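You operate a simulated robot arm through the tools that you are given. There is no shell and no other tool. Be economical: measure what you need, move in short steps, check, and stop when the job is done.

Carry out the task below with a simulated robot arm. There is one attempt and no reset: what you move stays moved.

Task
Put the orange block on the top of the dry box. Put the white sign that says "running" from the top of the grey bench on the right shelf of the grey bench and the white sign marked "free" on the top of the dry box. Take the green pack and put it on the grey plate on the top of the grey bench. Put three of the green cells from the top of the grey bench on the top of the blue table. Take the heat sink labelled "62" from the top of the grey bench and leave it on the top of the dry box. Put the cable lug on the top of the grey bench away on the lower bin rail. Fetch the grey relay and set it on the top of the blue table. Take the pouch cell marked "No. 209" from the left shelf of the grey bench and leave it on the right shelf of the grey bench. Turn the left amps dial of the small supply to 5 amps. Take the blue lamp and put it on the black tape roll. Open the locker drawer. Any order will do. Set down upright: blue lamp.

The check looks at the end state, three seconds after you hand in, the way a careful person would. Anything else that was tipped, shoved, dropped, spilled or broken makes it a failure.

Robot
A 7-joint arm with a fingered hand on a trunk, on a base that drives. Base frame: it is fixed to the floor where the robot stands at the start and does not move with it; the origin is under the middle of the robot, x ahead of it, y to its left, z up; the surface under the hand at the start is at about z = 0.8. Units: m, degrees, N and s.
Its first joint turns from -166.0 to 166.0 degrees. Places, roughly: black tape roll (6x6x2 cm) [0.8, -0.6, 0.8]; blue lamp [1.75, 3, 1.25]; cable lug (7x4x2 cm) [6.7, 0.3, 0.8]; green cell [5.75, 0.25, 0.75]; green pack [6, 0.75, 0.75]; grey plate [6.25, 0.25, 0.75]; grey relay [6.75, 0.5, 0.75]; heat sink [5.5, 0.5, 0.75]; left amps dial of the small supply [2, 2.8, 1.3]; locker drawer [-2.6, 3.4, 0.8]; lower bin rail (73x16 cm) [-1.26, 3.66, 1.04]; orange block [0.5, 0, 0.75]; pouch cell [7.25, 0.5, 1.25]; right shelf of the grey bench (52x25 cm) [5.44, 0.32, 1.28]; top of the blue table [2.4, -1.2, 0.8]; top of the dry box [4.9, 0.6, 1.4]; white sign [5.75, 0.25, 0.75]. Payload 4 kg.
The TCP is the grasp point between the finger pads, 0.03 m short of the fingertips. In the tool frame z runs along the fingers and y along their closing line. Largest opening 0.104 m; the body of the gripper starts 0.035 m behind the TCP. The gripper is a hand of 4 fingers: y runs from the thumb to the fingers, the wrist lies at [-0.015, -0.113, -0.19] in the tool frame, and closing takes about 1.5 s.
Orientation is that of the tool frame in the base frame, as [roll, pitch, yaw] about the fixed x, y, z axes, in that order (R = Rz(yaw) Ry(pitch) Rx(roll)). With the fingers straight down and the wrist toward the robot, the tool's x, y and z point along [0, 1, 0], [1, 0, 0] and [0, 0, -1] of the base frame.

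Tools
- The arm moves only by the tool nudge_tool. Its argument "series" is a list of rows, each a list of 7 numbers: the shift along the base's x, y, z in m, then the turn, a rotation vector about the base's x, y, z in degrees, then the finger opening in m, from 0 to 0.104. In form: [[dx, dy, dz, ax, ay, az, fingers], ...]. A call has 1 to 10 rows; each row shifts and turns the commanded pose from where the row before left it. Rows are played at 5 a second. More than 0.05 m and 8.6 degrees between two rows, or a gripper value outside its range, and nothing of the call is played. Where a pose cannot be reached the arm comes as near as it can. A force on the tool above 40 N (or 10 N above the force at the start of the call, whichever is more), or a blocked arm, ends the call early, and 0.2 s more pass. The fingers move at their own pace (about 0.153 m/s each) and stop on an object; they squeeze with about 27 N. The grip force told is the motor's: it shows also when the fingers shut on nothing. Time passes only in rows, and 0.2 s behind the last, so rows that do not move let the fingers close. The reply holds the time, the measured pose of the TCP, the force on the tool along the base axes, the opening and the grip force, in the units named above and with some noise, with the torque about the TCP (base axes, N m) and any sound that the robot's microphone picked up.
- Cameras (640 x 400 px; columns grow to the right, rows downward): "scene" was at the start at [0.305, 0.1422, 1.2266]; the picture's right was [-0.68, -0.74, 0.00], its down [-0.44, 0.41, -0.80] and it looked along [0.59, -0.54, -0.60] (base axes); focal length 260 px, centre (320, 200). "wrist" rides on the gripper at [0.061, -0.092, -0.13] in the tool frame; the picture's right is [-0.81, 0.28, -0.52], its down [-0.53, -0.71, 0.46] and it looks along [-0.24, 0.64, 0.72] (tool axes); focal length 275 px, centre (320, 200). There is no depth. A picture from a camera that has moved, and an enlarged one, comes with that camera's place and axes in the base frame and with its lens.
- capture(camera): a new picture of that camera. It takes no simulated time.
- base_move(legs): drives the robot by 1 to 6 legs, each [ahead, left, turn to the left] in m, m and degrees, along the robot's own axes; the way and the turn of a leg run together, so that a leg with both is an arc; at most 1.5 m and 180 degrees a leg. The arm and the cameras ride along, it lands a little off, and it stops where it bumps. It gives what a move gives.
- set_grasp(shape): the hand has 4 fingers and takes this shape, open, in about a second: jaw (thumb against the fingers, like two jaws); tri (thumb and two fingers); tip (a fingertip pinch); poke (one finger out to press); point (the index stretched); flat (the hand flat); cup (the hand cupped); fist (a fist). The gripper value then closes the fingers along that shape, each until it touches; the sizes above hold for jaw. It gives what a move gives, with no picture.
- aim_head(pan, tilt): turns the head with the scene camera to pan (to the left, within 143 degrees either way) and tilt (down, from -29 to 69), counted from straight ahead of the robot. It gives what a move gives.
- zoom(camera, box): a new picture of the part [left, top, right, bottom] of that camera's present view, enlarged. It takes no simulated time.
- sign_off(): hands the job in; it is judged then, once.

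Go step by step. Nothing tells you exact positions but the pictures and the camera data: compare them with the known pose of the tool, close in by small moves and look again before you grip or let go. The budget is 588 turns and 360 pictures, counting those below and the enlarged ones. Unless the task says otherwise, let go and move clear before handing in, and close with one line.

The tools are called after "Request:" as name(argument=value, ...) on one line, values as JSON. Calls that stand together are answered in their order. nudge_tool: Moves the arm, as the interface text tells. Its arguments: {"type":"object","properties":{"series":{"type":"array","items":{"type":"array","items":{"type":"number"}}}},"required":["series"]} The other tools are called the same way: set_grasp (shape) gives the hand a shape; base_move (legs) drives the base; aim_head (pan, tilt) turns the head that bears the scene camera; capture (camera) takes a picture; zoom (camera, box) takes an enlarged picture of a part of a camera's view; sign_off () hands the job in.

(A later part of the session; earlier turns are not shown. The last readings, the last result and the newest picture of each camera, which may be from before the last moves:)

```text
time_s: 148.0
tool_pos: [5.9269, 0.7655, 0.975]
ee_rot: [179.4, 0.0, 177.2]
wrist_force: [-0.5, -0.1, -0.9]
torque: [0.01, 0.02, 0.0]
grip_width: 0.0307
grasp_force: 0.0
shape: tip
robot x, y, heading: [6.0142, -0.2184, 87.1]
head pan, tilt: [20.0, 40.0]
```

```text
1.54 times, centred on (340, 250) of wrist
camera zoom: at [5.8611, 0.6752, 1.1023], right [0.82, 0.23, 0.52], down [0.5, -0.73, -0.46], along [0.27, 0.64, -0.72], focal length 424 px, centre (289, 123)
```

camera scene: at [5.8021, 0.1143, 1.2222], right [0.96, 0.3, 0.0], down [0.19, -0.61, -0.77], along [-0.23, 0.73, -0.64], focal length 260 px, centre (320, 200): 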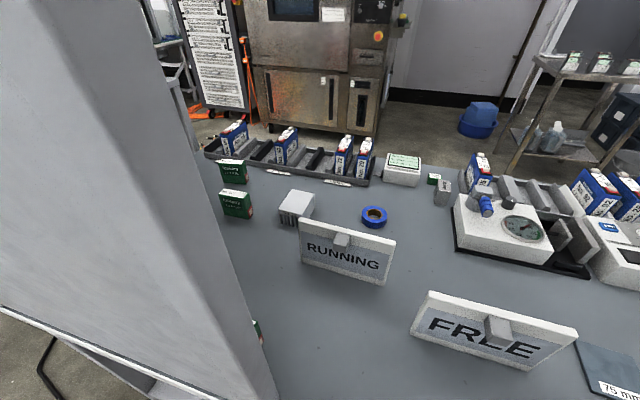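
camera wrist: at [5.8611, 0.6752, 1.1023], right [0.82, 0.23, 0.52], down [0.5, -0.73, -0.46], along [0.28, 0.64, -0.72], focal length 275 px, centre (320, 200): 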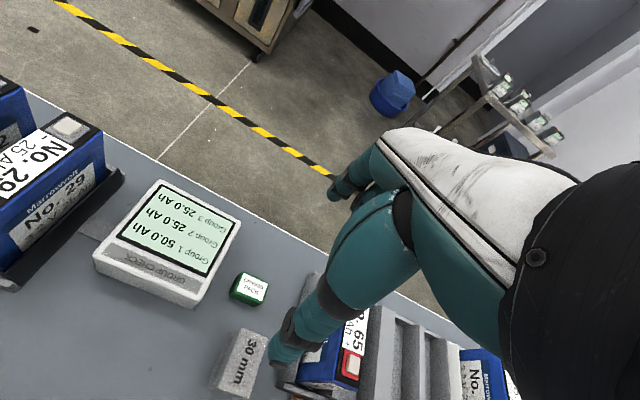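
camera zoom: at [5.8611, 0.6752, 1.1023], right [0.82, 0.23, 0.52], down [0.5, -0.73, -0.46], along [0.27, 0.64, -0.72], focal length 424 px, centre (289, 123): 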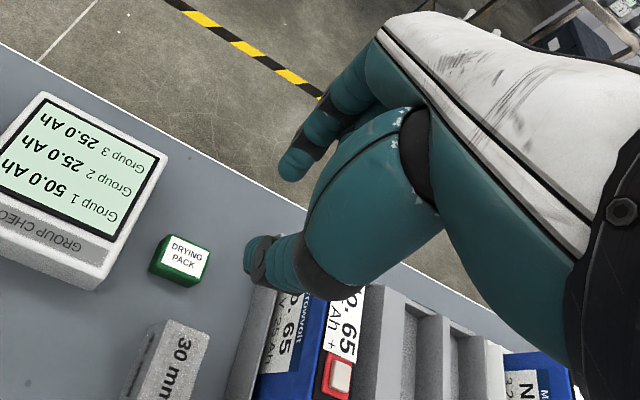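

In the pinch shape the tips stay about 3 cm below the TCP and line up with the pack. I'll try again.

Request:
nudge_tool(series=[[-0.003, 0, -0.04, 0, 0, 0, 0.055], [0, 0, -0.04, 0, 0, 0, 0.055], [0, 0, -0.04, 0, 0, 0, 0.055], [0, 0, -0.015, 0, 0, 0, 0.055], [0, 0, -0.007, 0, 0, 0, 0.055], [0, 0, 0, 0, 0, 0, 0.055]])

Request:
nudge_tool(series=[[0, 0, 0, 0, 0, 0, 0.03], [0, 0, 0, 0, 0, 0, 0.01], [0, 0, 0, 0, 0, 0, 0.0], [0, 0, 0, 0, 0, 0, 0.0], [0, 0, 0, 0, 0, 0, 0.0], [0, 0, 0, 0, 0, 0, 0.0], [0, 0, 0, 0, 0, 0, 0.0]])

Request:
zoom(camera="wrist", box=[180, 120, 420, 380])

```text
time_s: 149.4
tool_pos: [5.9252, 0.7646, 0.8308]
ee_rot: [179.4, 0.0, 177.1]
wrist_force: [0.5, 0.6, 0.5]
torque: [-0.02, 0.0, 0.02]
grip_width: 0.0549
grasp_force: 0.1
shape: tip
robot x, y, heading: [6.0168, -0.2182, 87.1]
head pan, tilt: [20.0, 40.0]
```

```text
time_s: 151.0
tool_pos: [5.9254, 0.7648, 0.8332]
ee_rot: [179.2, 0.1, 177.2]
wrist_force: [1.1, 2.2, 11.3]
torque: [0.16, -0.02, 0.0]
grip_width: 0.0127
grasp_force: 27.6
shape: tip
robot x, y, heading: [6.0172, -0.2181, 87.2]
head pan, tilt: [20.0, 40.0]
```

```text
1.54 times, centred on (300, 250) of wrist
camera zoom: at [5.859, 0.6732, 0.9608], right [0.82, 0.23, 0.52], down [0.5, -0.73, -0.46], along [0.28, 0.64, -0.72], focal length 424 px, centre (351, 123)
```

zoom: 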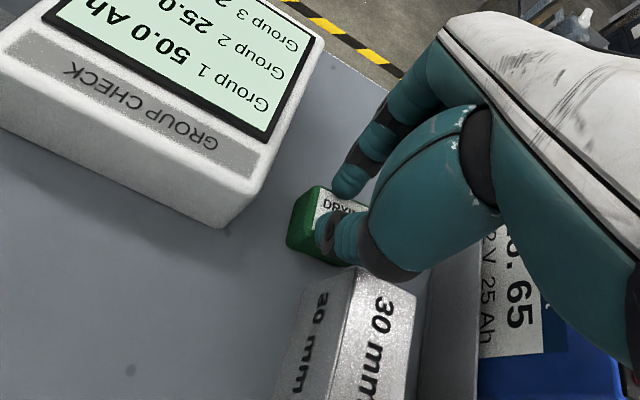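

Request:
nudge_tool(series=[[0, 0, 0.015, 0, 0, 0, 0], [0, 0, 0.03, 0, 0, 0, 0], [0, 0, 0.04, 0, 0, 0, 0], [0, 0, 0.04, 0, 0, 0, 0], [0, 0, 0.0, 0, 0, 0, 0]])

Request:
zoom(camera="wrist", box=[180, 120, 420, 380])

```text
time_s: 152.2
tool_pos: [5.9241, 0.7678, 0.9579]
ee_rot: [179.3, -0.1, 177.1]
wrist_force: [0.6, -0.3, -0.5]
torque: [-0.01, -0.02, 0.01]
grip_width: 0.012
grasp_force: 27.3
shape: tip
robot x, y, heading: [6.0187, -0.2153, 87.1]
head pan, tilt: [20.0, 40.0]
```

```text
1.54 times, centred on (300, 250) of wrist
camera zoom: at [5.8571, 0.6754, 1.0855], right [0.82, 0.23, 0.52], down [0.5, -0.73, -0.46], along [0.28, 0.64, -0.72], focal length 424 px, centre (351, 123)
```

zoom: 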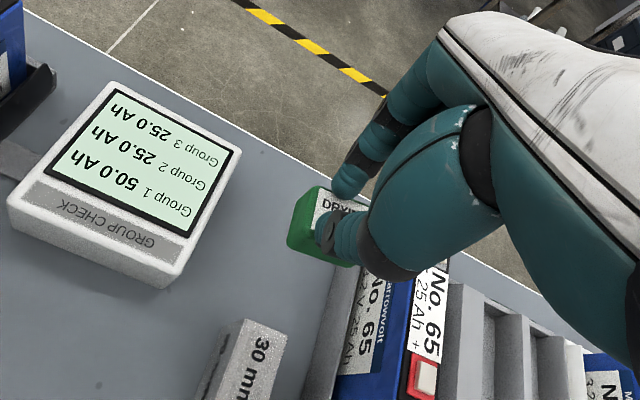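

The pack is held. I'll raise it, back the base away and look at the 75 mm plate.

Request:
nudge_tool(series=[[0, -0.01, 0.045, 0, 0, 0, 0], [0, -0.01, 0.045, 0, 0, 0, 0], [0, -0.01, 0.045, 0, 0, 0, 0], [0, -0.01, 0.045, 0, 0, 0, 0], [0, 0, 0, 0, 0, 0, 0]])

Request:
base_move(legs=[[-0.32, 0, 2.5]])

Request:
aim_head(pan=-20, tilt=40)

Request:
capture(camera="scene")

Request:
capture(camera="wrist")

```text
time_s: 153.4
tool_pos: [5.9252, 0.7279, 1.137]
ee_rot: [179.4, 0.0, 177.3]
wrist_force: [1.0, -0.6, -0.1]
torque: [0.01, 0.01, -0.02]
grip_width: 0.012
grasp_force: 26.8
shape: tip
robot x, y, heading: [6.0141, -0.2187, 87.3]
head pan, tilt: [20.0, 40.0]
```

```text
time_s: 155.5
tool_pos: [5.8784, 0.4032, 1.1369]
ee_rot: [179.5, -0.1, 179.4]
wrist_force: [-0.2, -0.1, -0.9]
torque: [0.02, 0.03, 0.03]
grip_width: 0.012
grasp_force: 27.2
shape: tip
robot x, y, heading: [6.0067, -0.5377, 89.5]
head pan, tilt: [20.0, 40.0]
```

```text
time_s: 156.6
tool_pos: [5.8778, 0.4019, 1.1365]
ee_rot: [179.4, 0.0, 179.5]
wrist_force: [0.3, -0.6, 0.1]
torque: [-0.01, -0.02, -0.01]
grip_width: 0.0122
grasp_force: 27.2
shape: tip
robot x, y, heading: [6.0059, -0.5402, 89.6]
head pan, tilt: [-20.0, 40.0]
```

```text
284 pictures are left
camera scene: at [5.8378, -0.2146, 1.2222], right [0.94, -0.35, 0.0], down [-0.22, -0.6, -0.77], along [0.27, 0.72, -0.64], focal length 260 px, centre (320, 200)
```

scene: 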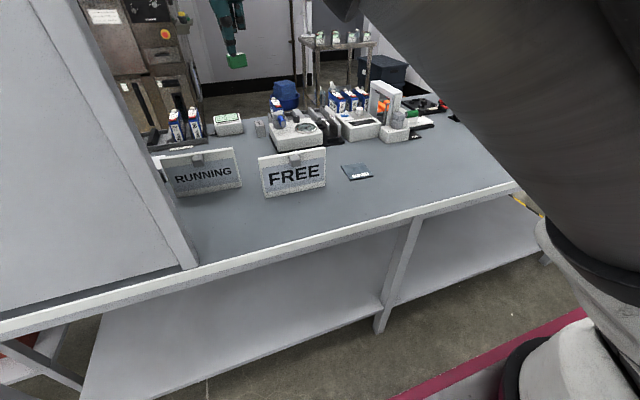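

```text
283 pictures are left
camera wrist: at [5.8155, 0.3099, 1.2646], right [0.81, 0.26, 0.52], down [0.53, -0.71, -0.46], along [0.25, 0.65, -0.72], focal length 275 px, centre (320, 200)
```

wrist: 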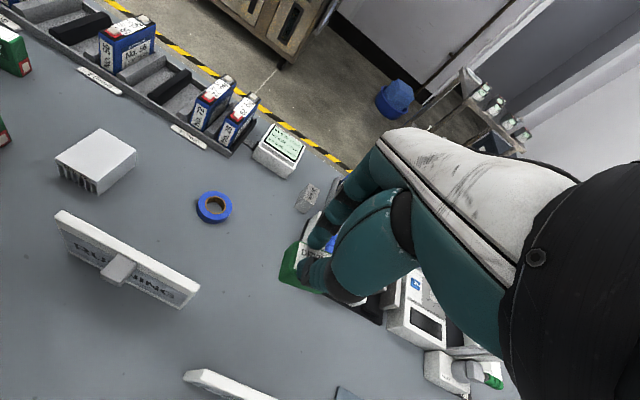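

The plate is at about (6.162, 0.342). I'll move the pack over it at height.

Request:
nudge_tool(series=[[0.045, -0.01, 0, 0, 0, 0, 0], [0.045, -0.01, 0, 0, 0, 0, 0], [0.045, -0.01, 0, 0, 0, 0, 0], [0.045, -0.01, 0, 0, 0, 0, 0], [0.045, -0.01, 0, 0, 0, 0, 0], [0.045, -0.01, 0, 0, 0, 0, 0], [0.015, 0, -0.04, 0, 0, 0, 0], [0, 0, -0.045, 0, 0, 0, 0], [0, 0, -0.045, 0, 0, 0, 0], [0, 0, 0, 0, 0, 0, 0]])

Request:
aim_head(pan=-10, tilt=40)

Request:
capture(camera="wrist")

Request:
zoom(camera="scene", box=[240, 100, 440, 225])

```text
time_s: 158.8
tool_pos: [6.1637, 0.3442, 1.0047]
ee_rot: [179.4, 0.0, 179.6]
wrist_force: [0.0, -1.0, -0.1]
torque: [0.01, -0.01, 0.05]
grip_width: 0.0122
grasp_force: 26.6
shape: tip
robot x, y, heading: [6.0063, -0.5415, 89.4]
head pan, tilt: [-20.0, 40.0]
```

```text
time_s: 159.5
tool_pos: [6.1632, 0.3431, 1.0056]
ee_rot: [179.4, 0.0, 179.5]
wrist_force: [0.3, 0.4, -0.9]
torque: [0.02, 0.0, 0.02]
grip_width: 0.012
grasp_force: 27.4
shape: tip
robot x, y, heading: [6.0071, -0.5397, 89.5]
head pan, tilt: [-10.0, 40.0]
```

```text
282 pictures are left
camera wrist: at [6.101, 0.2507, 1.1336], right [0.81, 0.26, 0.52], down [0.53, -0.71, -0.46], along [0.25, 0.65, -0.72], focal length 275 px, centre (320, 200)
```

wrist: 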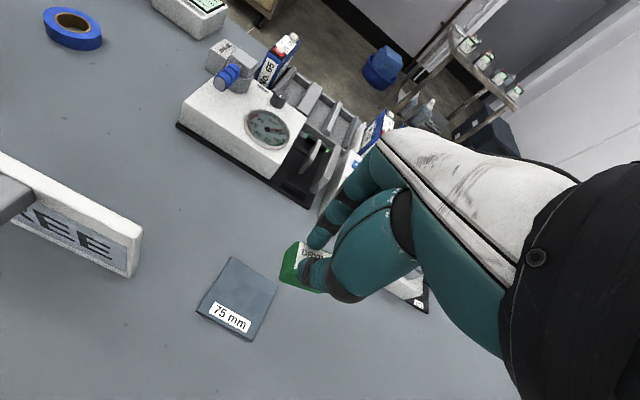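

```text
3.20 times, centred on (340, 162) of scene
camera zoom: at [5.8237, -0.2107, 1.2222], right [0.98, -0.18, 0.0], down [-0.12, -0.63, -0.77], along [0.14, 0.75, -0.64], focal length 834 px, centre (256, 320)
```

zoom: 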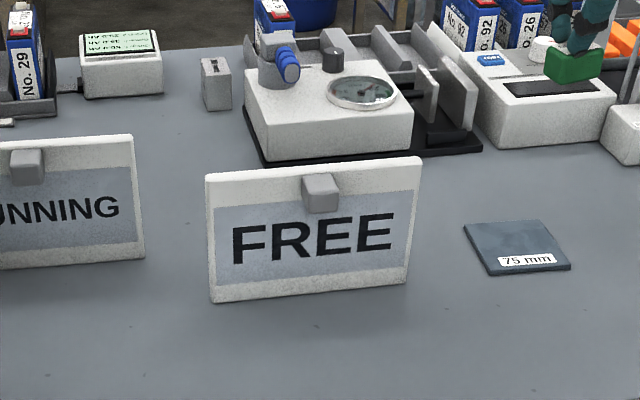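

The plate is centred at about (6.161, 0.345), directly below. I'll lower the pack onto it.

Request:
nudge_tool(series=[[-0.002, 0.001, -0.045, 0, 0, 0, 0], [0, 0, -0.045, 0, 0, 0, 0], [0, 0, -0.045, 0, 0, 0, 0], [0, 0, -0.018, 0, 0, 0, 0], [0, 0, -0.006, 0, 0, 0, 0], [0, 0, 0, 0, 0, 0, 0]])

Request:
zoom(camera="scene", box=[340, 100, 460, 205])

```text
time_s: 160.9
tool_pos: [6.1602, 0.3441, 0.8467]
ee_rot: [179.4, 0.0, 179.5]
wrist_force: [-0.1, -0.3, 0.2]
torque: [0.02, 0.02, 0.01]
grip_width: 0.0122
grasp_force: 26.7
shape: tip
robot x, y, heading: [6.0078, -0.5379, 89.4]
head pan, tilt: [-10.0, 40.0]
```

```text
3.81 times, centred on (400, 152) of scene
camera zoom: at [5.8237, -0.2107, 1.2222], right [0.98, -0.18, 0.0], down [-0.12, -0.63, -0.77], along [0.14, 0.75, -0.64], focal length 992 px, centre (15, 381)
```

zoom: 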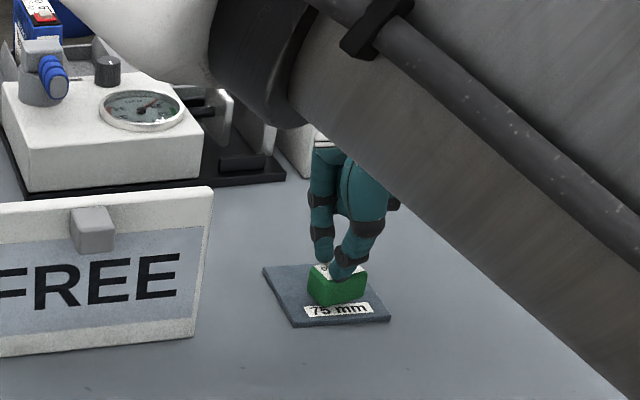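

Request:
nudge_tool(series=[[0, 0.004, -0.004, 0, 0, 0, 0], [0, 0, -0.003, 0, 0, 0, 0], [0, 0, -0.003, 0, 0, 0, 0], [0, 0, 0, 0, 0, 0, 0]])

```text
time_s: 161.9
tool_pos: [6.16, 0.3481, 0.8392]
ee_rot: [179.2, 0.0, 179.5]
wrist_force: [1.1, 0.2, 15.3]
torque: [-0.02, -0.03, 0.02]
grip_width: 0.0122
grasp_force: 26.9
shape: tip
robot x, y, heading: [6.0022, -0.537, 89.5]
head pan, tilt: [-10.0, 40.0]
```

Contact. I'll release and lift clear.

Request:
nudge_tool(series=[[0, 0, 0.001, 0, 0, 0, 0.03], [0, 0, 0, 0, 0, 0, 0.05], [0, 0, 0, 0, 0, 0, 0.055], [0, 0, 0.02, 0, 0, 0, 0.055], [0, 0, 0.04, 0, 0, 0, 0.055], [0, 0, 0.045, 0, 0, 0, 0.055], [0, 0, 0.045, 0, 0, 0, 0.055], [0, 0, 0.045, 0, 0, 0, 0.055]])

Request:
zoom(camera="scene", box=[340, 100, 460, 205])

Request:
aim_head(pan=15, tilt=40)

Request:
capture(camera="scene")

```text
time_s: 163.7
tool_pos: [6.1586, 0.3465, 1.0306]
ee_rot: [179.5, 0.1, 179.6]
wrist_force: [-0.5, 0.8, -0.9]
torque: [-0.04, -0.02, 0.01]
grip_width: 0.0547
grasp_force: 0.0
shape: tip
robot x, y, heading: [6.0068, -0.5356, 89.3]
head pan, tilt: [-10.0, 40.0]
```

```text
3.81 times, centred on (400, 152) of scene
camera zoom: at [5.8236, -0.2104, 1.2221], right [0.98, -0.18, 0.0], down [-0.12, -0.63, -0.77], along [0.14, 0.75, -0.64], focal length 992 px, centre (15, 381)
```

zoom: 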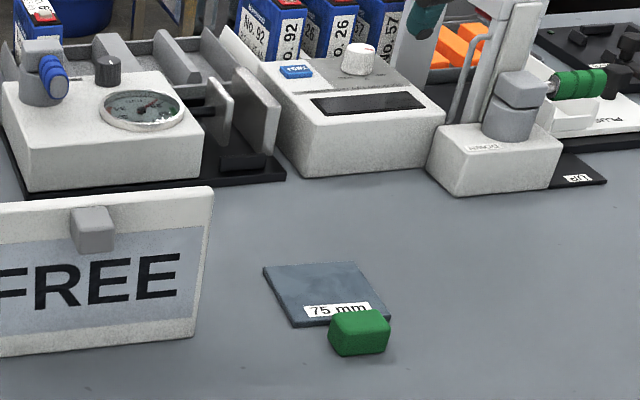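

```text
time_s: 164.6
tool_pos: [6.1588, 0.3466, 1.0328]
ee_rot: [179.4, 0.0, 179.4]
wrist_force: [0.7, 0.0, 0.0]
torque: [0.01, 0.02, 0.01]
grip_width: 0.0546
grasp_force: 0.0
shape: tip
robot x, y, heading: [6.0035, -0.5359, 89.7]
head pan, tilt: [15.0, 40.0]
```

```text
278 pictures are left
camera scene: at [5.787, -0.212, 1.2222], right [0.97, 0.25, 0.0], down [0.16, -0.62, -0.77], along [-0.19, 0.74, -0.64], focal length 260 px, centre (320, 200)
```

scene: 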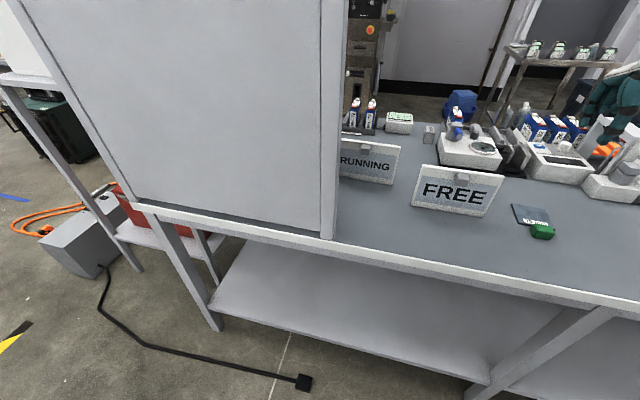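

The pack caught on the thumb as it opened and dropped just in front of the plate. I'll pick it up again and release more gently.

Request:
nudge_tool(series=[[-0.005, -0.04, 0, 0, 0, 0, 0.055], [-0.005, -0.04, -0.02, 0, 0, 0, 0.055], [0, 0, -0.04, 0, 0, 0, 0.055], [0, 0, -0.03, 0, 0, 0, 0.055], [0, 0, 0, 0, 0, 0, 0.055]])

Request:
aim_head(pan=-10, tilt=40)

Request:
capture(camera="wrist")

Request:
zoom(camera="scene", box=[360, 130, 460, 215])

```text
time_s: 165.8
tool_pos: [6.1487, 0.2664, 0.9456]
ee_rot: [179.5, 0.1, 179.5]
wrist_force: [0.5, -0.3, 0.4]
torque: [0.02, -0.04, 0.02]
grip_width: 0.0546
grasp_force: 0.0
shape: tip
robot x, y, heading: [6.0081, -0.537, 89.7]
head pan, tilt: [15.0, 40.0]
```

```text
time_s: 166.7
tool_pos: [6.1489, 0.2677, 0.945]
ee_rot: [179.4, 0.1, 179.6]
wrist_force: [-0.3, -0.3, 0.8]
torque: [-0.01, 0.0, -0.01]
grip_width: 0.0545
grasp_force: 0.2
shape: tip
robot x, y, heading: [6.0048, -0.5386, 89.3]
head pan, tilt: [-10.0, 40.0]
```

```text
277 pictures are left
camera wrist: at [6.0859, 0.1739, 1.0736], right [0.81, 0.26, 0.52], down [0.53, -0.71, -0.46], along [0.25, 0.65, -0.72], focal length 275 px, centre (320, 200)
```

wrist: 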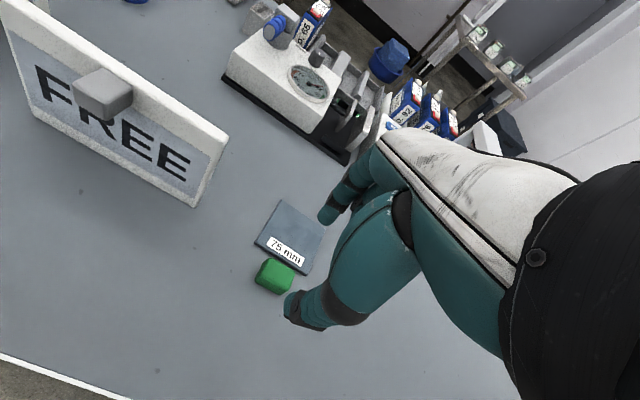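

```text
4.71 times, centred on (410, 172) of scene
camera zoom: at [5.8236, -0.2107, 1.2222], right [0.98, -0.18, 0.0], down [-0.12, -0.63, -0.77], along [0.14, 0.75, -0.64], focal length 1226 px, centre (-104, 329)
```

zoom: 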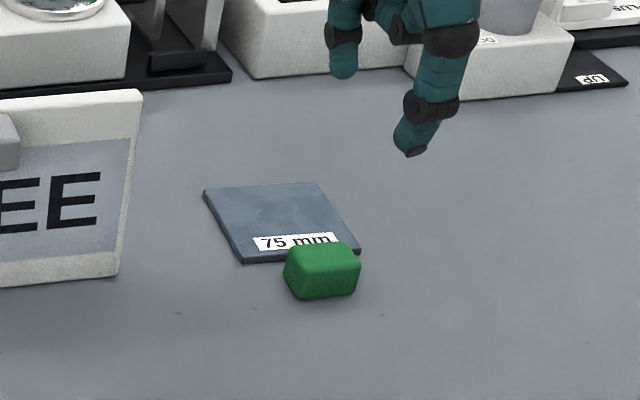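

Request:
nudge_tool(series=[[0.002, 0.009, -0.04, 0, 0, 0, 0.052], [0, 0, -0.04, 0, 0, 0, 0.052], [0, 0, -0.02, 0, 0, 0, 0.052], [0, 0, -0.007, 0, 0, 0, 0.052], [0, 0, 0, 0, 0, 0, 0.052]])

Request:
zoom(camera="wrist", box=[180, 120, 420, 380])

Request:
zoom(camera="scene", box=[360, 130, 460, 215])

```text
time_s: 167.9
tool_pos: [6.1514, 0.2774, 0.8345]
ee_rot: [179.4, -0.1, 179.6]
wrist_force: [0.8, -0.3, 0.9]
torque: [0.0, 0.01, 0.02]
grip_width: 0.0524
grasp_force: 0.1
shape: tip
robot x, y, heading: [6.0061, -0.5364, 89.5]
head pan, tilt: [-10.0, 40.0]
```

```text
1.54 times, centred on (300, 250) of wrist
camera zoom: at [6.0898, 0.1847, 0.9639], right [0.81, 0.26, 0.52], down [0.53, -0.71, -0.46], along [0.25, 0.65, -0.72], focal length 424 px, centre (351, 123)
```

zoom: 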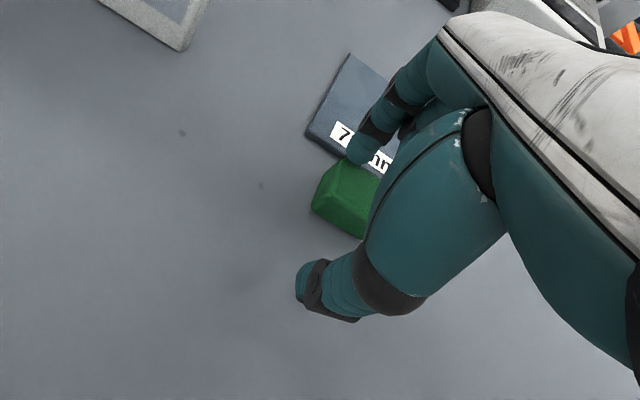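

```text
4.71 times, centred on (410, 172) of scene
camera zoom: at [5.8237, -0.2107, 1.2222], right [0.98, -0.18, 0.0], down [-0.12, -0.63, -0.77], along [0.14, 0.75, -0.64], focal length 1226 px, centre (-104, 329)
```

zoom: 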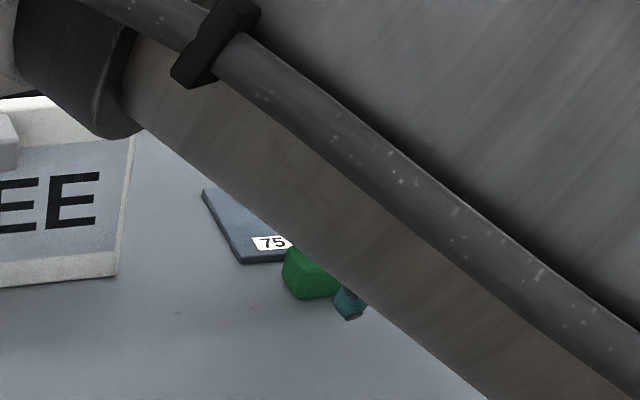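

Request:
nudge_tool(series=[[-0.003, 0.004, 0, 0, 0, 0, 0.03], [0, 0, 0, 0, 0, 0, 0.01], [0, 0, 0, 0, 0, 0, 0.0], [0, 0, 0, 0, 0, 0, 0.0], [0, 0, 0, 0, 0, 0, 0.0], [0, 0, 0, 0, 0, 0, 0.0], [0, 0, 0, 0, 0, 0, 0.0]])

Request:
nudge_tool(series=[[0, 0, 0.01, 0, 0, 0, 0], [0, 0, 0.02, 0, 0, 0, 0], [0, 0, 0.04, 0, 0, 0, 0], [0, 0, 0.0, 0, 0, 0, 0]])

Request:
zoom(camera="wrist", box=[180, 120, 420, 380])

Request:
zoom(camera="scene", box=[360, 130, 460, 215])

```text
time_s: 169.5
tool_pos: [6.1501, 0.2813, 0.8364]
ee_rot: [179.4, -0.1, 179.5]
wrist_force: [-0.7, 0.2, 0.1]
torque: [0.0, 0.01, -0.02]
grip_width: 0.0
grasp_force: 27.7
shape: tip
robot x, y, heading: [6.0031, -0.5415, 89.6]
head pan, tilt: [-10.0, 40.0]
```

```text
time_s: 170.5
tool_pos: [6.1511, 0.2815, 0.9076]
ee_rot: [179.4, 0.0, 179.6]
wrist_force: [0.9, -0.1, -0.8]
torque: [0.02, 0.0, 0.01]
grip_width: 0.0001
grasp_force: 27.0
shape: tip
robot x, y, heading: [6.0035, -0.5381, 89.4]
head pan, tilt: [-10.0, 40.0]
```

```text
1.54 times, centred on (300, 250) of wrist
camera zoom: at [6.0888, 0.1887, 1.035], right [0.81, 0.26, 0.52], down [0.53, -0.71, -0.46], along [0.25, 0.65, -0.72], focal length 424 px, centre (351, 123)
```

zoom: 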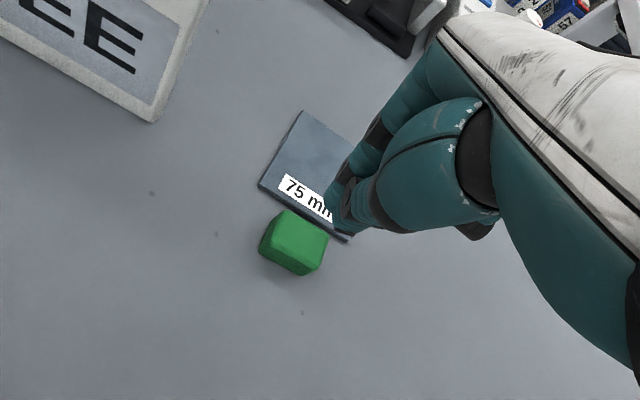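

```text
4.71 times, centred on (410, 172) of scene
camera zoom: at [5.8237, -0.2107, 1.2222], right [0.98, -0.18, 0.0], down [-0.12, -0.63, -0.77], along [0.14, 0.75, -0.64], focal length 1226 px, centre (-104, 329)
```

zoom: 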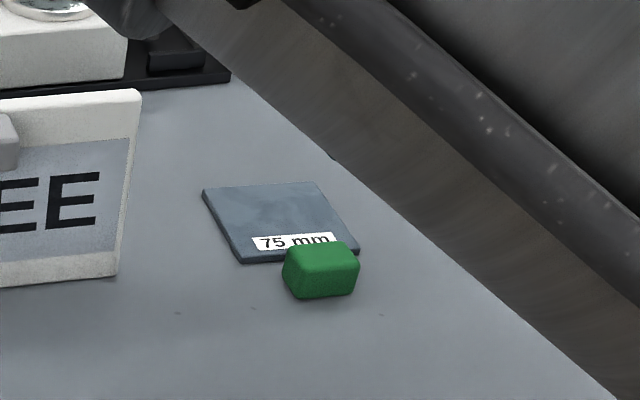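

It closed on nothing: the tips ride over the low pack, and the plate's edge keeps the index finger up. I'll turn the hand 90° so it grips the pack's long ends with the tips right at the bench.

Request:
nudge_tool(series=[[0, 0, 0.04, 0, 0, 8.5, 0.055], [0, 0, 0.02, 0, 0, 8.5, 0.055], [0, 0, 0, 0, 0, 8.5, 0.055], [0, 0, 0, 0, 0, 8.5, 0.055], [0, 0, 0, 0, 0, 8.5, 0.055], [0, 0, 0, 0, 0, 8.5, 0.055], [0, 0, 0, 0, 0, 8.5, 0.055], [0, 0, 0, 0, 0, 8.5, 0.055], [0, 0, 0, 0, 0, 8.5, 0.055], [0, 0, 0, 0, 0, 8.5, 0.06]])

Request:
nudge_tool(series=[[0, -0.004, -0.01, 0, 0, 5, 0.06], [0, 0, -0.01, 0, 0, 0, 0.06], [0, 0, 0, 0, 0, 0, 0.06]])

Request:
capture(camera="wrist")

Request:
capture(camera="scene")

```text
time_s: 172.7
tool_pos: [6.1513, 0.2807, 0.9669]
ee_rot: [179.4, 0.0, -95.3]
wrist_force: [0.4, 0.0, 0.2]
torque: [0.01, 0.01, 0.02]
grip_width: 0.0594
grasp_force: 0.2
shape: tip
robot x, y, heading: [6.0031, -0.5347, 89.5]
head pan, tilt: [-10.0, 40.0]
```

```text
time_s: 173.5
tool_pos: [6.1516, 0.2765, 0.9474]
ee_rot: [179.4, 0.1, -90.4]
wrist_force: [-0.1, 0.0, -0.9]
torque: [-0.01, 0.02, 0.03]
grip_width: 0.0597
grasp_force: 0.1
shape: tip
robot x, y, heading: [6.0016, -0.5391, 89.4]
head pan, tilt: [-10.0, 40.0]
```

```text
271 pictures are left
camera wrist: at [6.2429, 0.2142, 1.0748], right [-0.26, 0.81, 0.52], down [0.71, 0.53, -0.46], along [-0.65, 0.25, -0.72], focal length 275 px, centre (320, 200)
```

wrist: 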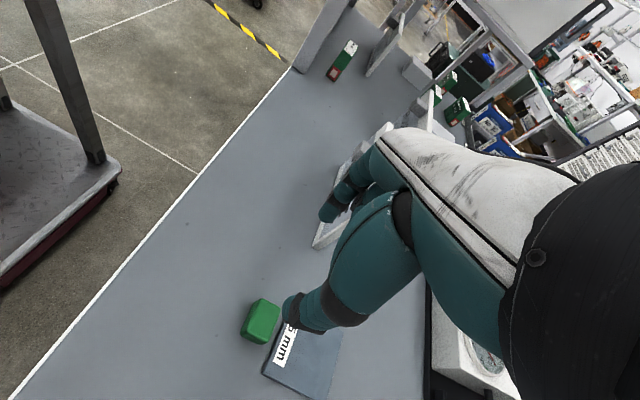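

```text
270 pictures are left
camera scene: at [5.8237, -0.2107, 1.2222], right [0.98, -0.18, 0.0], down [-0.12, -0.63, -0.77], along [0.14, 0.75, -0.64], focal length 260 px, centre (320, 200)
```

scene: 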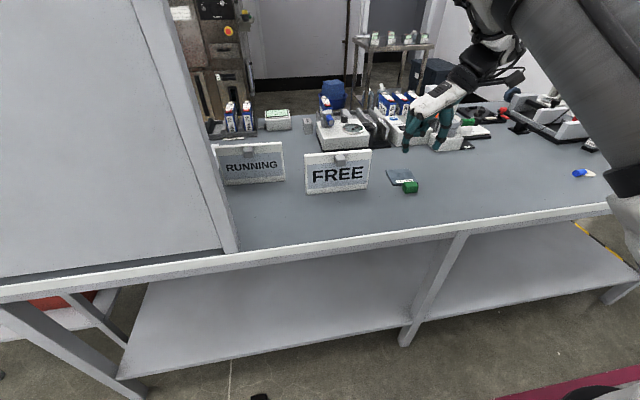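

Request:
zoom(camera="wrist", box=[180, 240, 340, 360])

Request:
zoom(camera="scene", box=[370, 110, 470, 210])

```text
3.33 times, centred on (260, 300) of wrist
camera zoom: at [6.2429, 0.2142, 1.0748], right [-0.26, 0.81, 0.52], down [0.71, 0.53, -0.46], along [-0.65, 0.25, -0.72], focal length 918 px, centre (520, -133)
```

zoom: 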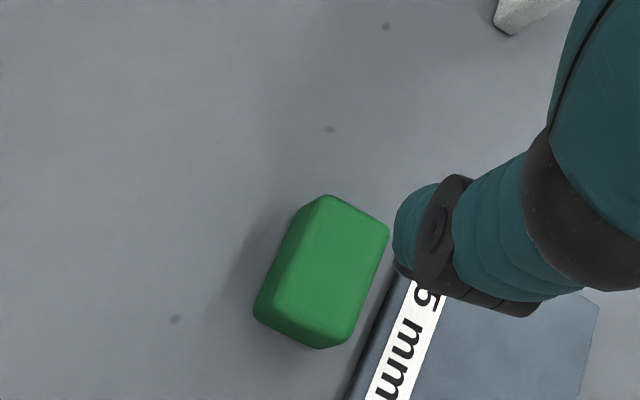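

```text
4.00 times, centred on (420, 160) of scene
camera zoom: at [5.8237, -0.2107, 1.2222], right [0.98, -0.18, 0.0], down [-0.12, -0.63, -0.77], along [0.14, 0.75, -0.64], focal length 1042 px, centre (-80, 360)
```

zoom: 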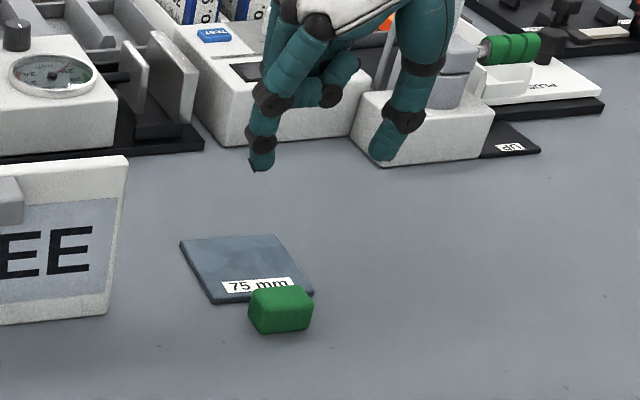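

Comparing both cameras, the bench top is at z≈0.775 rather than 0.80, which explains the misses. That puts the pack at about (6.166, 0.300) and the plate at about (6.172, 0.362). I'll descend with that correction.

Request:
nudge_tool(series=[[0.007, 0.012, -0.03, 0, 0, 0, 0.065], [0.007, 0.012, -0.03, 0, 0, 0, 0.065], [0, 0, -0.035, 0, 0, 0, 0.065], [0, 0, 0, 0, 0, 0, 0.065]])

Request:
zoom(camera="wrist", box=[180, 200, 340, 320])

Request:
zoom(camera="scene", box=[370, 110, 470, 210])

```text
time_s: 174.5
tool_pos: [6.1662, 0.3001, 0.8494]
ee_rot: [179.4, 0.0, -90.6]
wrist_force: [-0.2, 0.0, -0.3]
torque: [-0.01, -0.02, 0.02]
grip_width: 0.0645
grasp_force: 0.0
shape: tip
robot x, y, heading: [6.006, -0.5357, 89.4]
head pan, tilt: [-10.0, 40.0]
```

```text
3.33 times, centred on (260, 260) of wrist
camera zoom: at [6.2578, 0.2367, 0.9787], right [-0.26, 0.81, 0.52], down [0.71, 0.53, -0.46], along [-0.65, 0.25, -0.72], focal length 918 px, centre (520, 0)
```

zoom: 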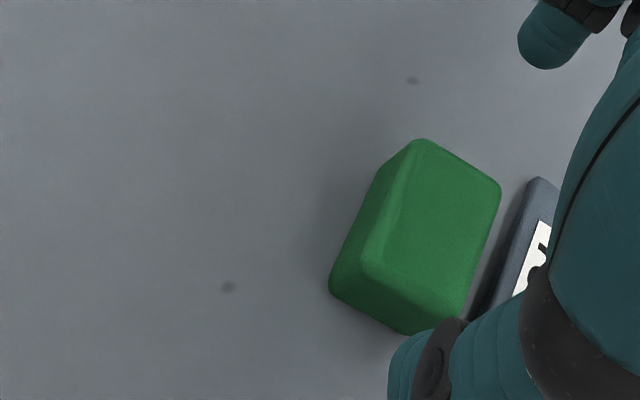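

```text
4.00 times, centred on (420, 160) of scene
camera zoom: at [5.8237, -0.2107, 1.2222], right [0.98, -0.18, 0.0], down [-0.12, -0.63, -0.77], along [0.14, 0.75, -0.64], focal length 1042 px, centre (-80, 360)
```

zoom: 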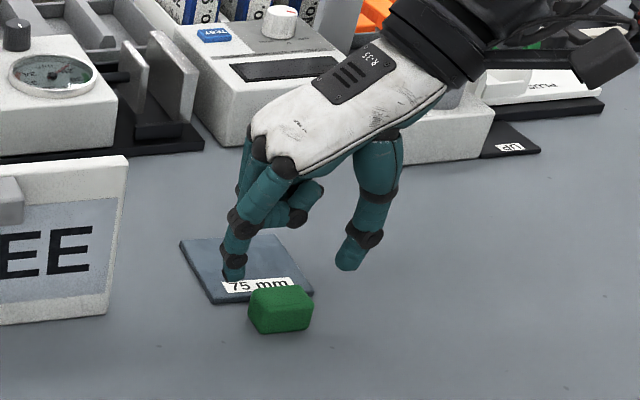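

Request:
nudge_tool(series=[[0, -0.002, -0.02, 0, 0, 0, 0.065], [0, 0, -0.015, 0, 0, 0, 0.065], [0, 0, -0.004, 0, 0, 0, 0.065], [0, 0, 0, 0, 0, 0, 0.03], [0, 0, 0, 0, 0, 0, 0.0], [0, 0, 0, 0, 0, 0, 0.0], [0, 0, 0, 0, 0, 0, 0.0], [0, 0, 0, 0, 0, 0, 0.0], [0, 0, 0, 0, 0, 0, 0.0]])

Request:
zoom(camera="scene", box=[370, 110, 470, 210])

```text
time_s: 176.5
tool_pos: [6.1663, 0.2999, 0.8115]
ee_rot: [179.4, 0.0, -90.5]
wrist_force: [-0.2, 0.6, 0.5]
torque: [-0.03, 0.02, 0.03]
grip_width: 0.0307
grasp_force: 27.0
shape: tip
robot x, y, heading: [6.005, -0.536, 89.6]
head pan, tilt: [-10.0, 40.0]
```

```text
4.00 times, centred on (420, 160) of scene
camera zoom: at [5.8237, -0.2107, 1.2222], right [0.98, -0.18, 0.0], down [-0.12, -0.63, -0.77], along [0.14, 0.75, -0.64], focal length 1042 px, centre (-80, 360)
```

zoom: 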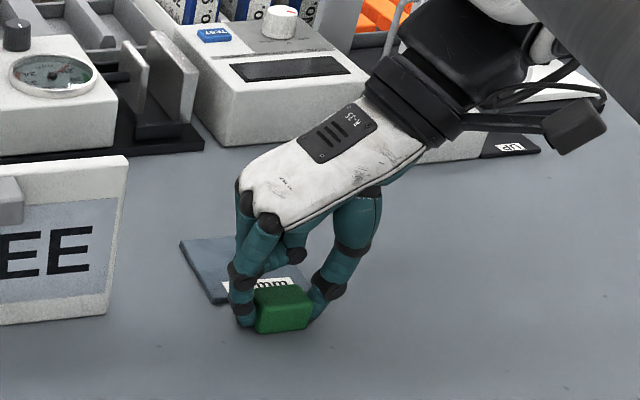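

A solid grip. I'll lift it and set it down on the plate's centre.

Request:
nudge_tool(series=[[0, 0, 0.02, 0, 0, 0, 0], [0, 0, 0.02, 0, 0, 0, 0], [0.003, 0.03, 0, 0, 0, 0, 0], [0.003, 0.033, 0, 0, 0, 0, 0], [0, 0, -0.015, 0, 0, 0, 0], [0, 0, -0.01, 0, 0, 0, 0], [0, 0, 0, 0, 0, 0, 0]])

Request:
zoom(camera="scene", box=[370, 110, 470, 210])

```text
time_s: 178.1
tool_pos: [6.1702, 0.3605, 0.827]
ee_rot: [179.3, 0.0, -90.4]
wrist_force: [0.0, -0.6, -1.9]
torque: [0.01, 0.02, -0.03]
grip_width: 0.0305
grasp_force: 27.2
shape: tip
robot x, y, heading: [6.0076, -0.5372, 89.3]
head pan, tilt: [-10.0, 40.0]
```

```text
4.00 times, centred on (420, 160) of scene
camera zoom: at [5.8237, -0.2107, 1.2222], right [0.98, -0.18, 0.0], down [-0.12, -0.63, -0.77], along [0.14, 0.75, -0.64], focal length 1042 px, centre (-80, 360)
```

zoom: 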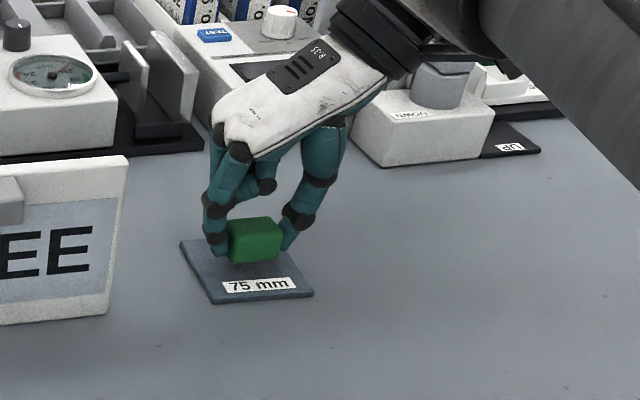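

Request:
nudge_tool(series=[[0.003, -0.002, -0.004, 0, 0, 0, 0], [0, 0, -0.004, 0, 0, 0, 0], [0, 0, -0.003, 0, 0, 0, 0], [0, 0, 0, 0, 0, 0, 0]])

```text
time_s: 179.1
tool_pos: [6.1734, 0.3609, 0.8162]
ee_rot: [179.4, 0.0, -90.4]
wrist_force: [-0.8, 0.9, 2.2]
torque: [-0.04, -0.06, 0.0]
grip_width: 0.0306
grasp_force: 27.1
shape: tip
robot x, y, heading: [6.0082, -0.5368, 89.5]
head pan, tilt: [-10.0, 40.0]
```

Light contact, so I'll open slowly and rise.

Request:
nudge_tool(series=[[0, 0, 0, 0, 0, 0, 0.04], [0, 0, 0, 0, 0, 0, 0.05], [0, 0, 0, 0, 0, 0, 0.065], [0, 0, 0, 0, 0, 0, 0.07], [0, 0, 0.03, 0, 0, 0, 0.07], [0, 0, 0.04, 0, 0, 0, 0.07], [0, 0, 0.045, 0, 0, 0, 0.07], [0, 0, 0.045, 0, 0, 0, 0.07]])

Request:
capture(camera="scene")

Request:
zoom(camera="scene", box=[370, 110, 470, 210])

```text
time_s: 180.9
tool_pos: [6.1718, 0.3594, 0.977]
ee_rot: [179.5, -0.1, -90.5]
wrist_force: [-0.2, -0.6, 0.0]
torque: [-0.03, 0.0, -0.05]
grip_width: 0.0697
grasp_force: 0.1
shape: tip
robot x, y, heading: [6.0042, -0.538, 89.4]
head pan, tilt: [-10.0, 40.0]
```

```text
263 pictures are left
camera scene: at [5.8237, -0.2105, 1.2221], right [0.98, -0.18, 0.0], down [-0.12, -0.63, -0.77], along [0.14, 0.75, -0.64], focal length 260 px, centre (320, 200)
```

scene: 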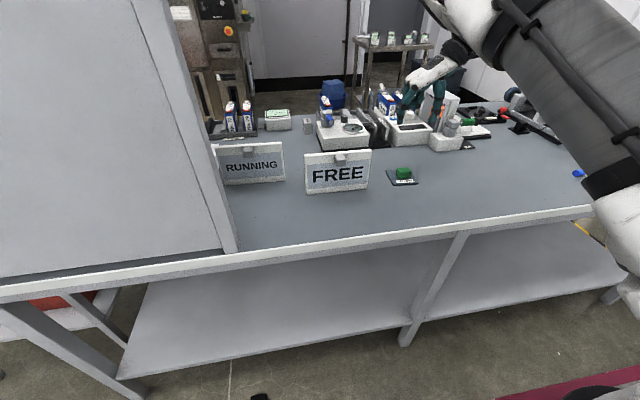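

```text
4.00 times, centred on (420, 160) of scene
camera zoom: at [5.8237, -0.2105, 1.2221], right [0.98, -0.18, 0.0], down [-0.12, -0.63, -0.77], along [0.14, 0.75, -0.64], focal length 1042 px, centre (-80, 360)
```

zoom: 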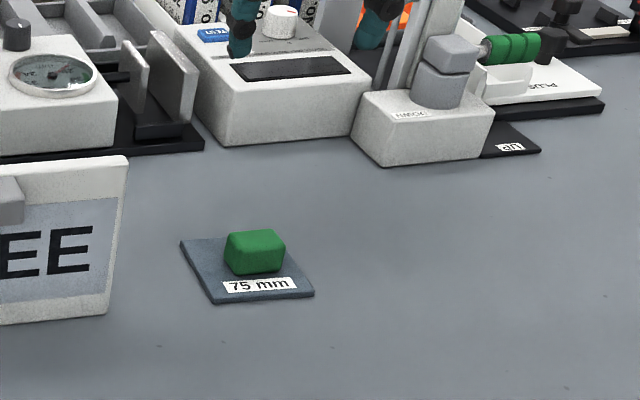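

The green pack is on the plate. Next is the FREE sign; I'll zoom in for its geometry.

Request:
zoom(camera="scene", box=[290, 130, 400, 205])

Request:
zoom(camera="scene", box=[200, 125, 310, 200])

Request:
capture(camera="wrist")

```text
5.33 times, centred on (345, 168) of scene
camera zoom: at [5.8237, -0.2105, 1.2221], right [0.98, -0.18, 0.0], down [-0.12, -0.63, -0.77], along [0.14, 0.75, -0.64], focal length 1389 px, centre (187, 373)
```

zoom: 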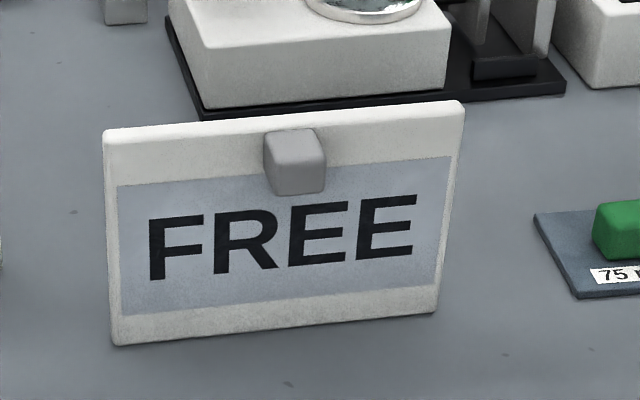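

```text
5.33 times, centred on (255, 162) of scene
camera zoom: at [5.8237, -0.2105, 1.2221], right [0.98, -0.18, 0.0], down [-0.12, -0.63, -0.77], along [0.14, 0.75, -0.64], focal length 1389 px, centre (667, 400)
```

zoom: 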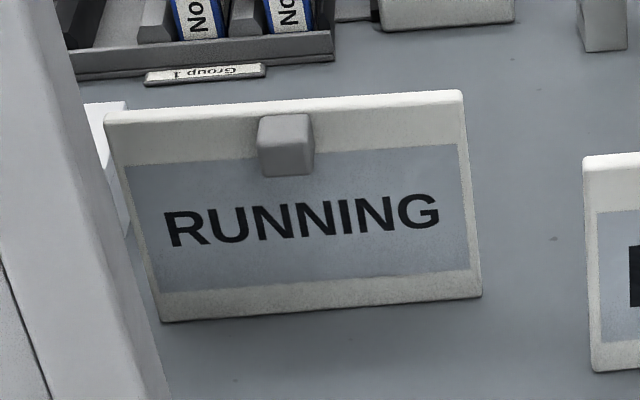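

```text
259 pictures are left
camera wrist: at [6.2639, 0.2969, 1.1057], right [-0.26, 0.81, 0.52], down [0.71, 0.53, -0.46], along [-0.65, 0.25, -0.72], focal length 275 px, centre (320, 200)
```

wrist: 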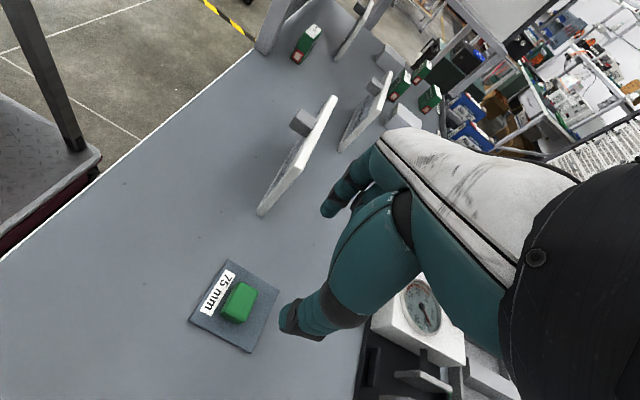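

The FREE slab spans x 5.888–6.060, y 0.341–0.353 and z 0.775–0.895. I'll grip its right edge with the fingers slanted toward -x, so first I turn the hand back.

Request:
nudge_tool(series=[[0.005, 0, 0.02, 0, 0, -8.5, 0.08], [0.005, 0, 0.02, 0, 0, -8.5, 0.08], [0.005, 0, 0.02, 0, 0, -8.5, 0.08], [0.005, 0, 0.02, 0, 0, -8.5, 0.08], [0.005, 0, 0, 0, 0, -8.5, 0.08], [0.005, 0, 0, 0, 0, -8.5, 0.08], [0, 0, 0, 0, 0, -8.5, 0.08], [0, 0, 0, 0, 0, -8.5, 0.08], [0, 0, 0, 0, 0, -8.5, 0.08], [0, 0, 0, 0, 0, -8.5, 0.08]])

Request:
set_grasp(shape="jaw")

Request:
nudge_tool(series=[[0, 0, 0, 0, 0, -4.5, 0.08], [0, 0, 0, 0, 8.5, 0, 0.08], [0, 0, 0, 0, 8.5, 0, 0.08], [0, 0, 0, 0, 8.5, 0, 0.06], [0, 0, 0, 0, 8.5, 0, 0.06], [0, 0, 0, 0, 8.5, 0, 0.06], [0, 0, 0, 0, 8.5, 0, 0.06], [0, 0, 0, 0, 4, 0, 0.06], [0, 0, 0, 0, 0, 0, 0.06]])

Request:
capture(camera="scene")

Request:
capture(camera="wrist")

```text
time_s: 183.1
tool_pos: [6.2035, 0.361, 1.0573]
ee_rot: [179.4, 0.0, -175.6]
wrist_force: [0.8, 0.1, 0.9]
torque: [0.01, 0.02, -0.01]
grip_width: 0.0798
grasp_force: 0.1
shape: tip
robot x, y, heading: [6.0086, -0.5355, 89.5]
head pan, tilt: [-10.0, 40.0]
```

```text
time_s: 184.0
tool_pos: [6.2029, 0.361, 1.0572]
ee_rot: [179.4, -0.1, -175.4]
wrist_force: [0.3, 0.1, 0.0]
torque: [0.0, -0.02, -0.05]
grip_width: 0.1037
grasp_force: 0.1
shape: jaw
robot x, y, heading: [6.0081, -0.5363, 89.5]
head pan, tilt: [-10.0, 40.0]
```

```text
time_s: 186.0
tool_pos: [6.202, 0.3606, 1.0563]
ee_rot: [179.3, -55.1, -179.9]
wrist_force: [0.3, 0.2, 0.3]
torque: [0.01, -0.01, -0.01]
grip_width: 0.0604
grasp_force: 0.0
shape: jaw
robot x, y, heading: [6.0048, -0.5385, 89.4]
head pan, tilt: [-10.0, 40.0]
```

```text
258 pictures are left
camera scene: at [5.8238, -0.2107, 1.2222], right [0.98, -0.18, 0.0], down [-0.12, -0.63, -0.77], along [0.14, 0.75, -0.64], focal length 260 px, centre (320, 200)
```

scene: 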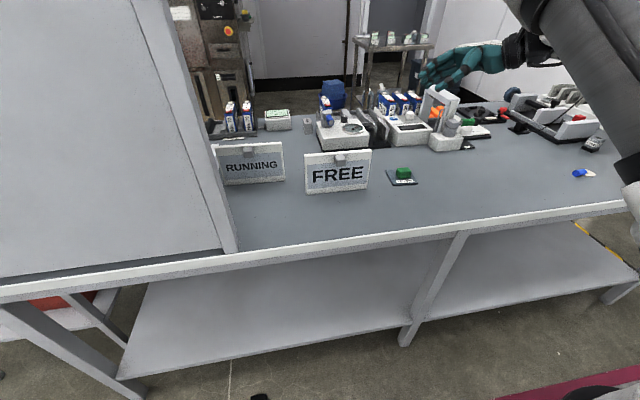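

```text
257 pictures are left
camera wrist: at [6.2731, 0.2663, 1.1797], right [0.89, 0.27, -0.37], down [-0.07, -0.71, -0.7], along [-0.45, 0.65, -0.61], focal length 275 px, centre (320, 200)
```

wrist: 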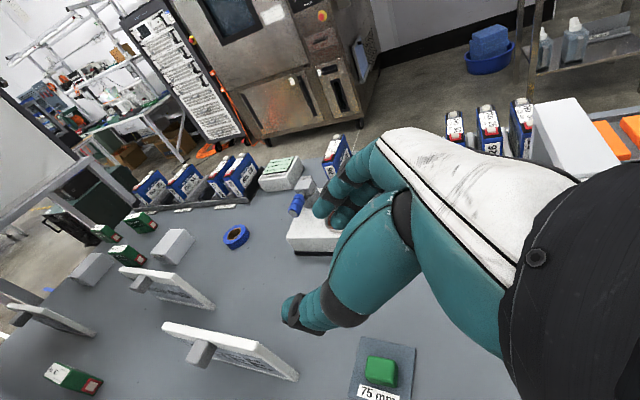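

The hand pose works. I'll approach the FREE sign's right edge along the finger direction.

Request:
nudge_tool(series=[[-0.02, -0.005, -0.035, 0, 0, 0, 0.06], [-0.02, -0.005, -0.035, 0, 0, 0, 0.06], [-0.02, -0.004, -0.035, 0, 0, 0, 0.06], [-0.017, 0, -0.035, 0, 0, 0, 0.06], [0, 0, 0, 0, 0, 0, 0.06]])

Request:
zoom(camera="scene", box=[280, 80, 480, 205])

Request:
capture(camera="wrist")

```text
time_s: 187.2
tool_pos: [6.122, 0.3487, 0.9192]
ee_rot: [179.3, -55.0, -179.9]
wrist_force: [0.5, -0.7, 0.9]
torque: [0.02, 0.02, 0.01]
grip_width: 0.0607
grasp_force: 0.0
shape: jaw
robot x, y, heading: [6.0059, -0.5386, 89.2]
head pan, tilt: [-10.0, 40.0]
```

```text
3.20 times, centred on (380, 142) of scene
camera zoom: at [5.8237, -0.2107, 1.2222], right [0.98, -0.18, 0.0], down [-0.12, -0.63, -0.77], along [0.14, 0.75, -0.64], focal length 834 px, centre (128, 384)
```

zoom: 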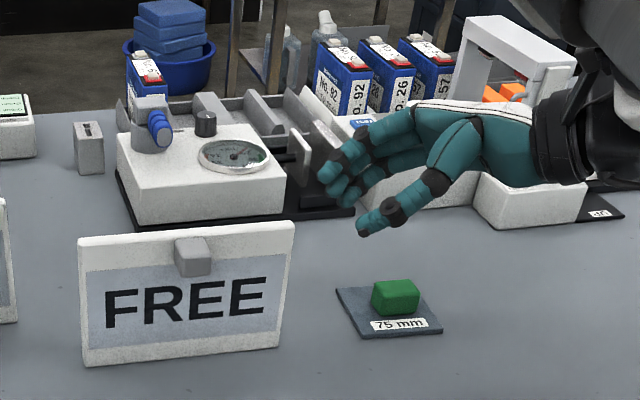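

```text
255 pictures are left
camera wrist: at [6.1927, 0.2548, 1.0416], right [0.89, 0.27, -0.37], down [-0.07, -0.71, -0.7], along [-0.45, 0.65, -0.61], focal length 275 px, centre (320, 200)
```

wrist: 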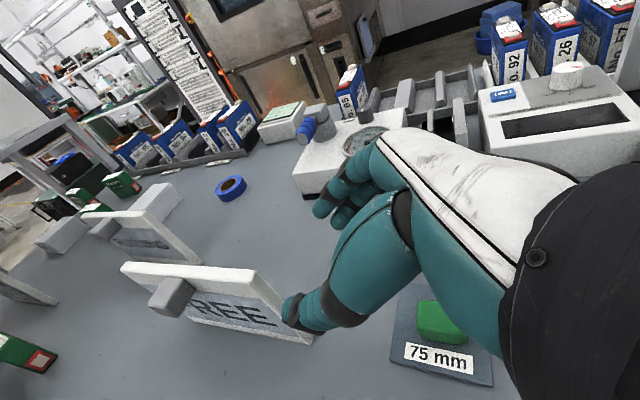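

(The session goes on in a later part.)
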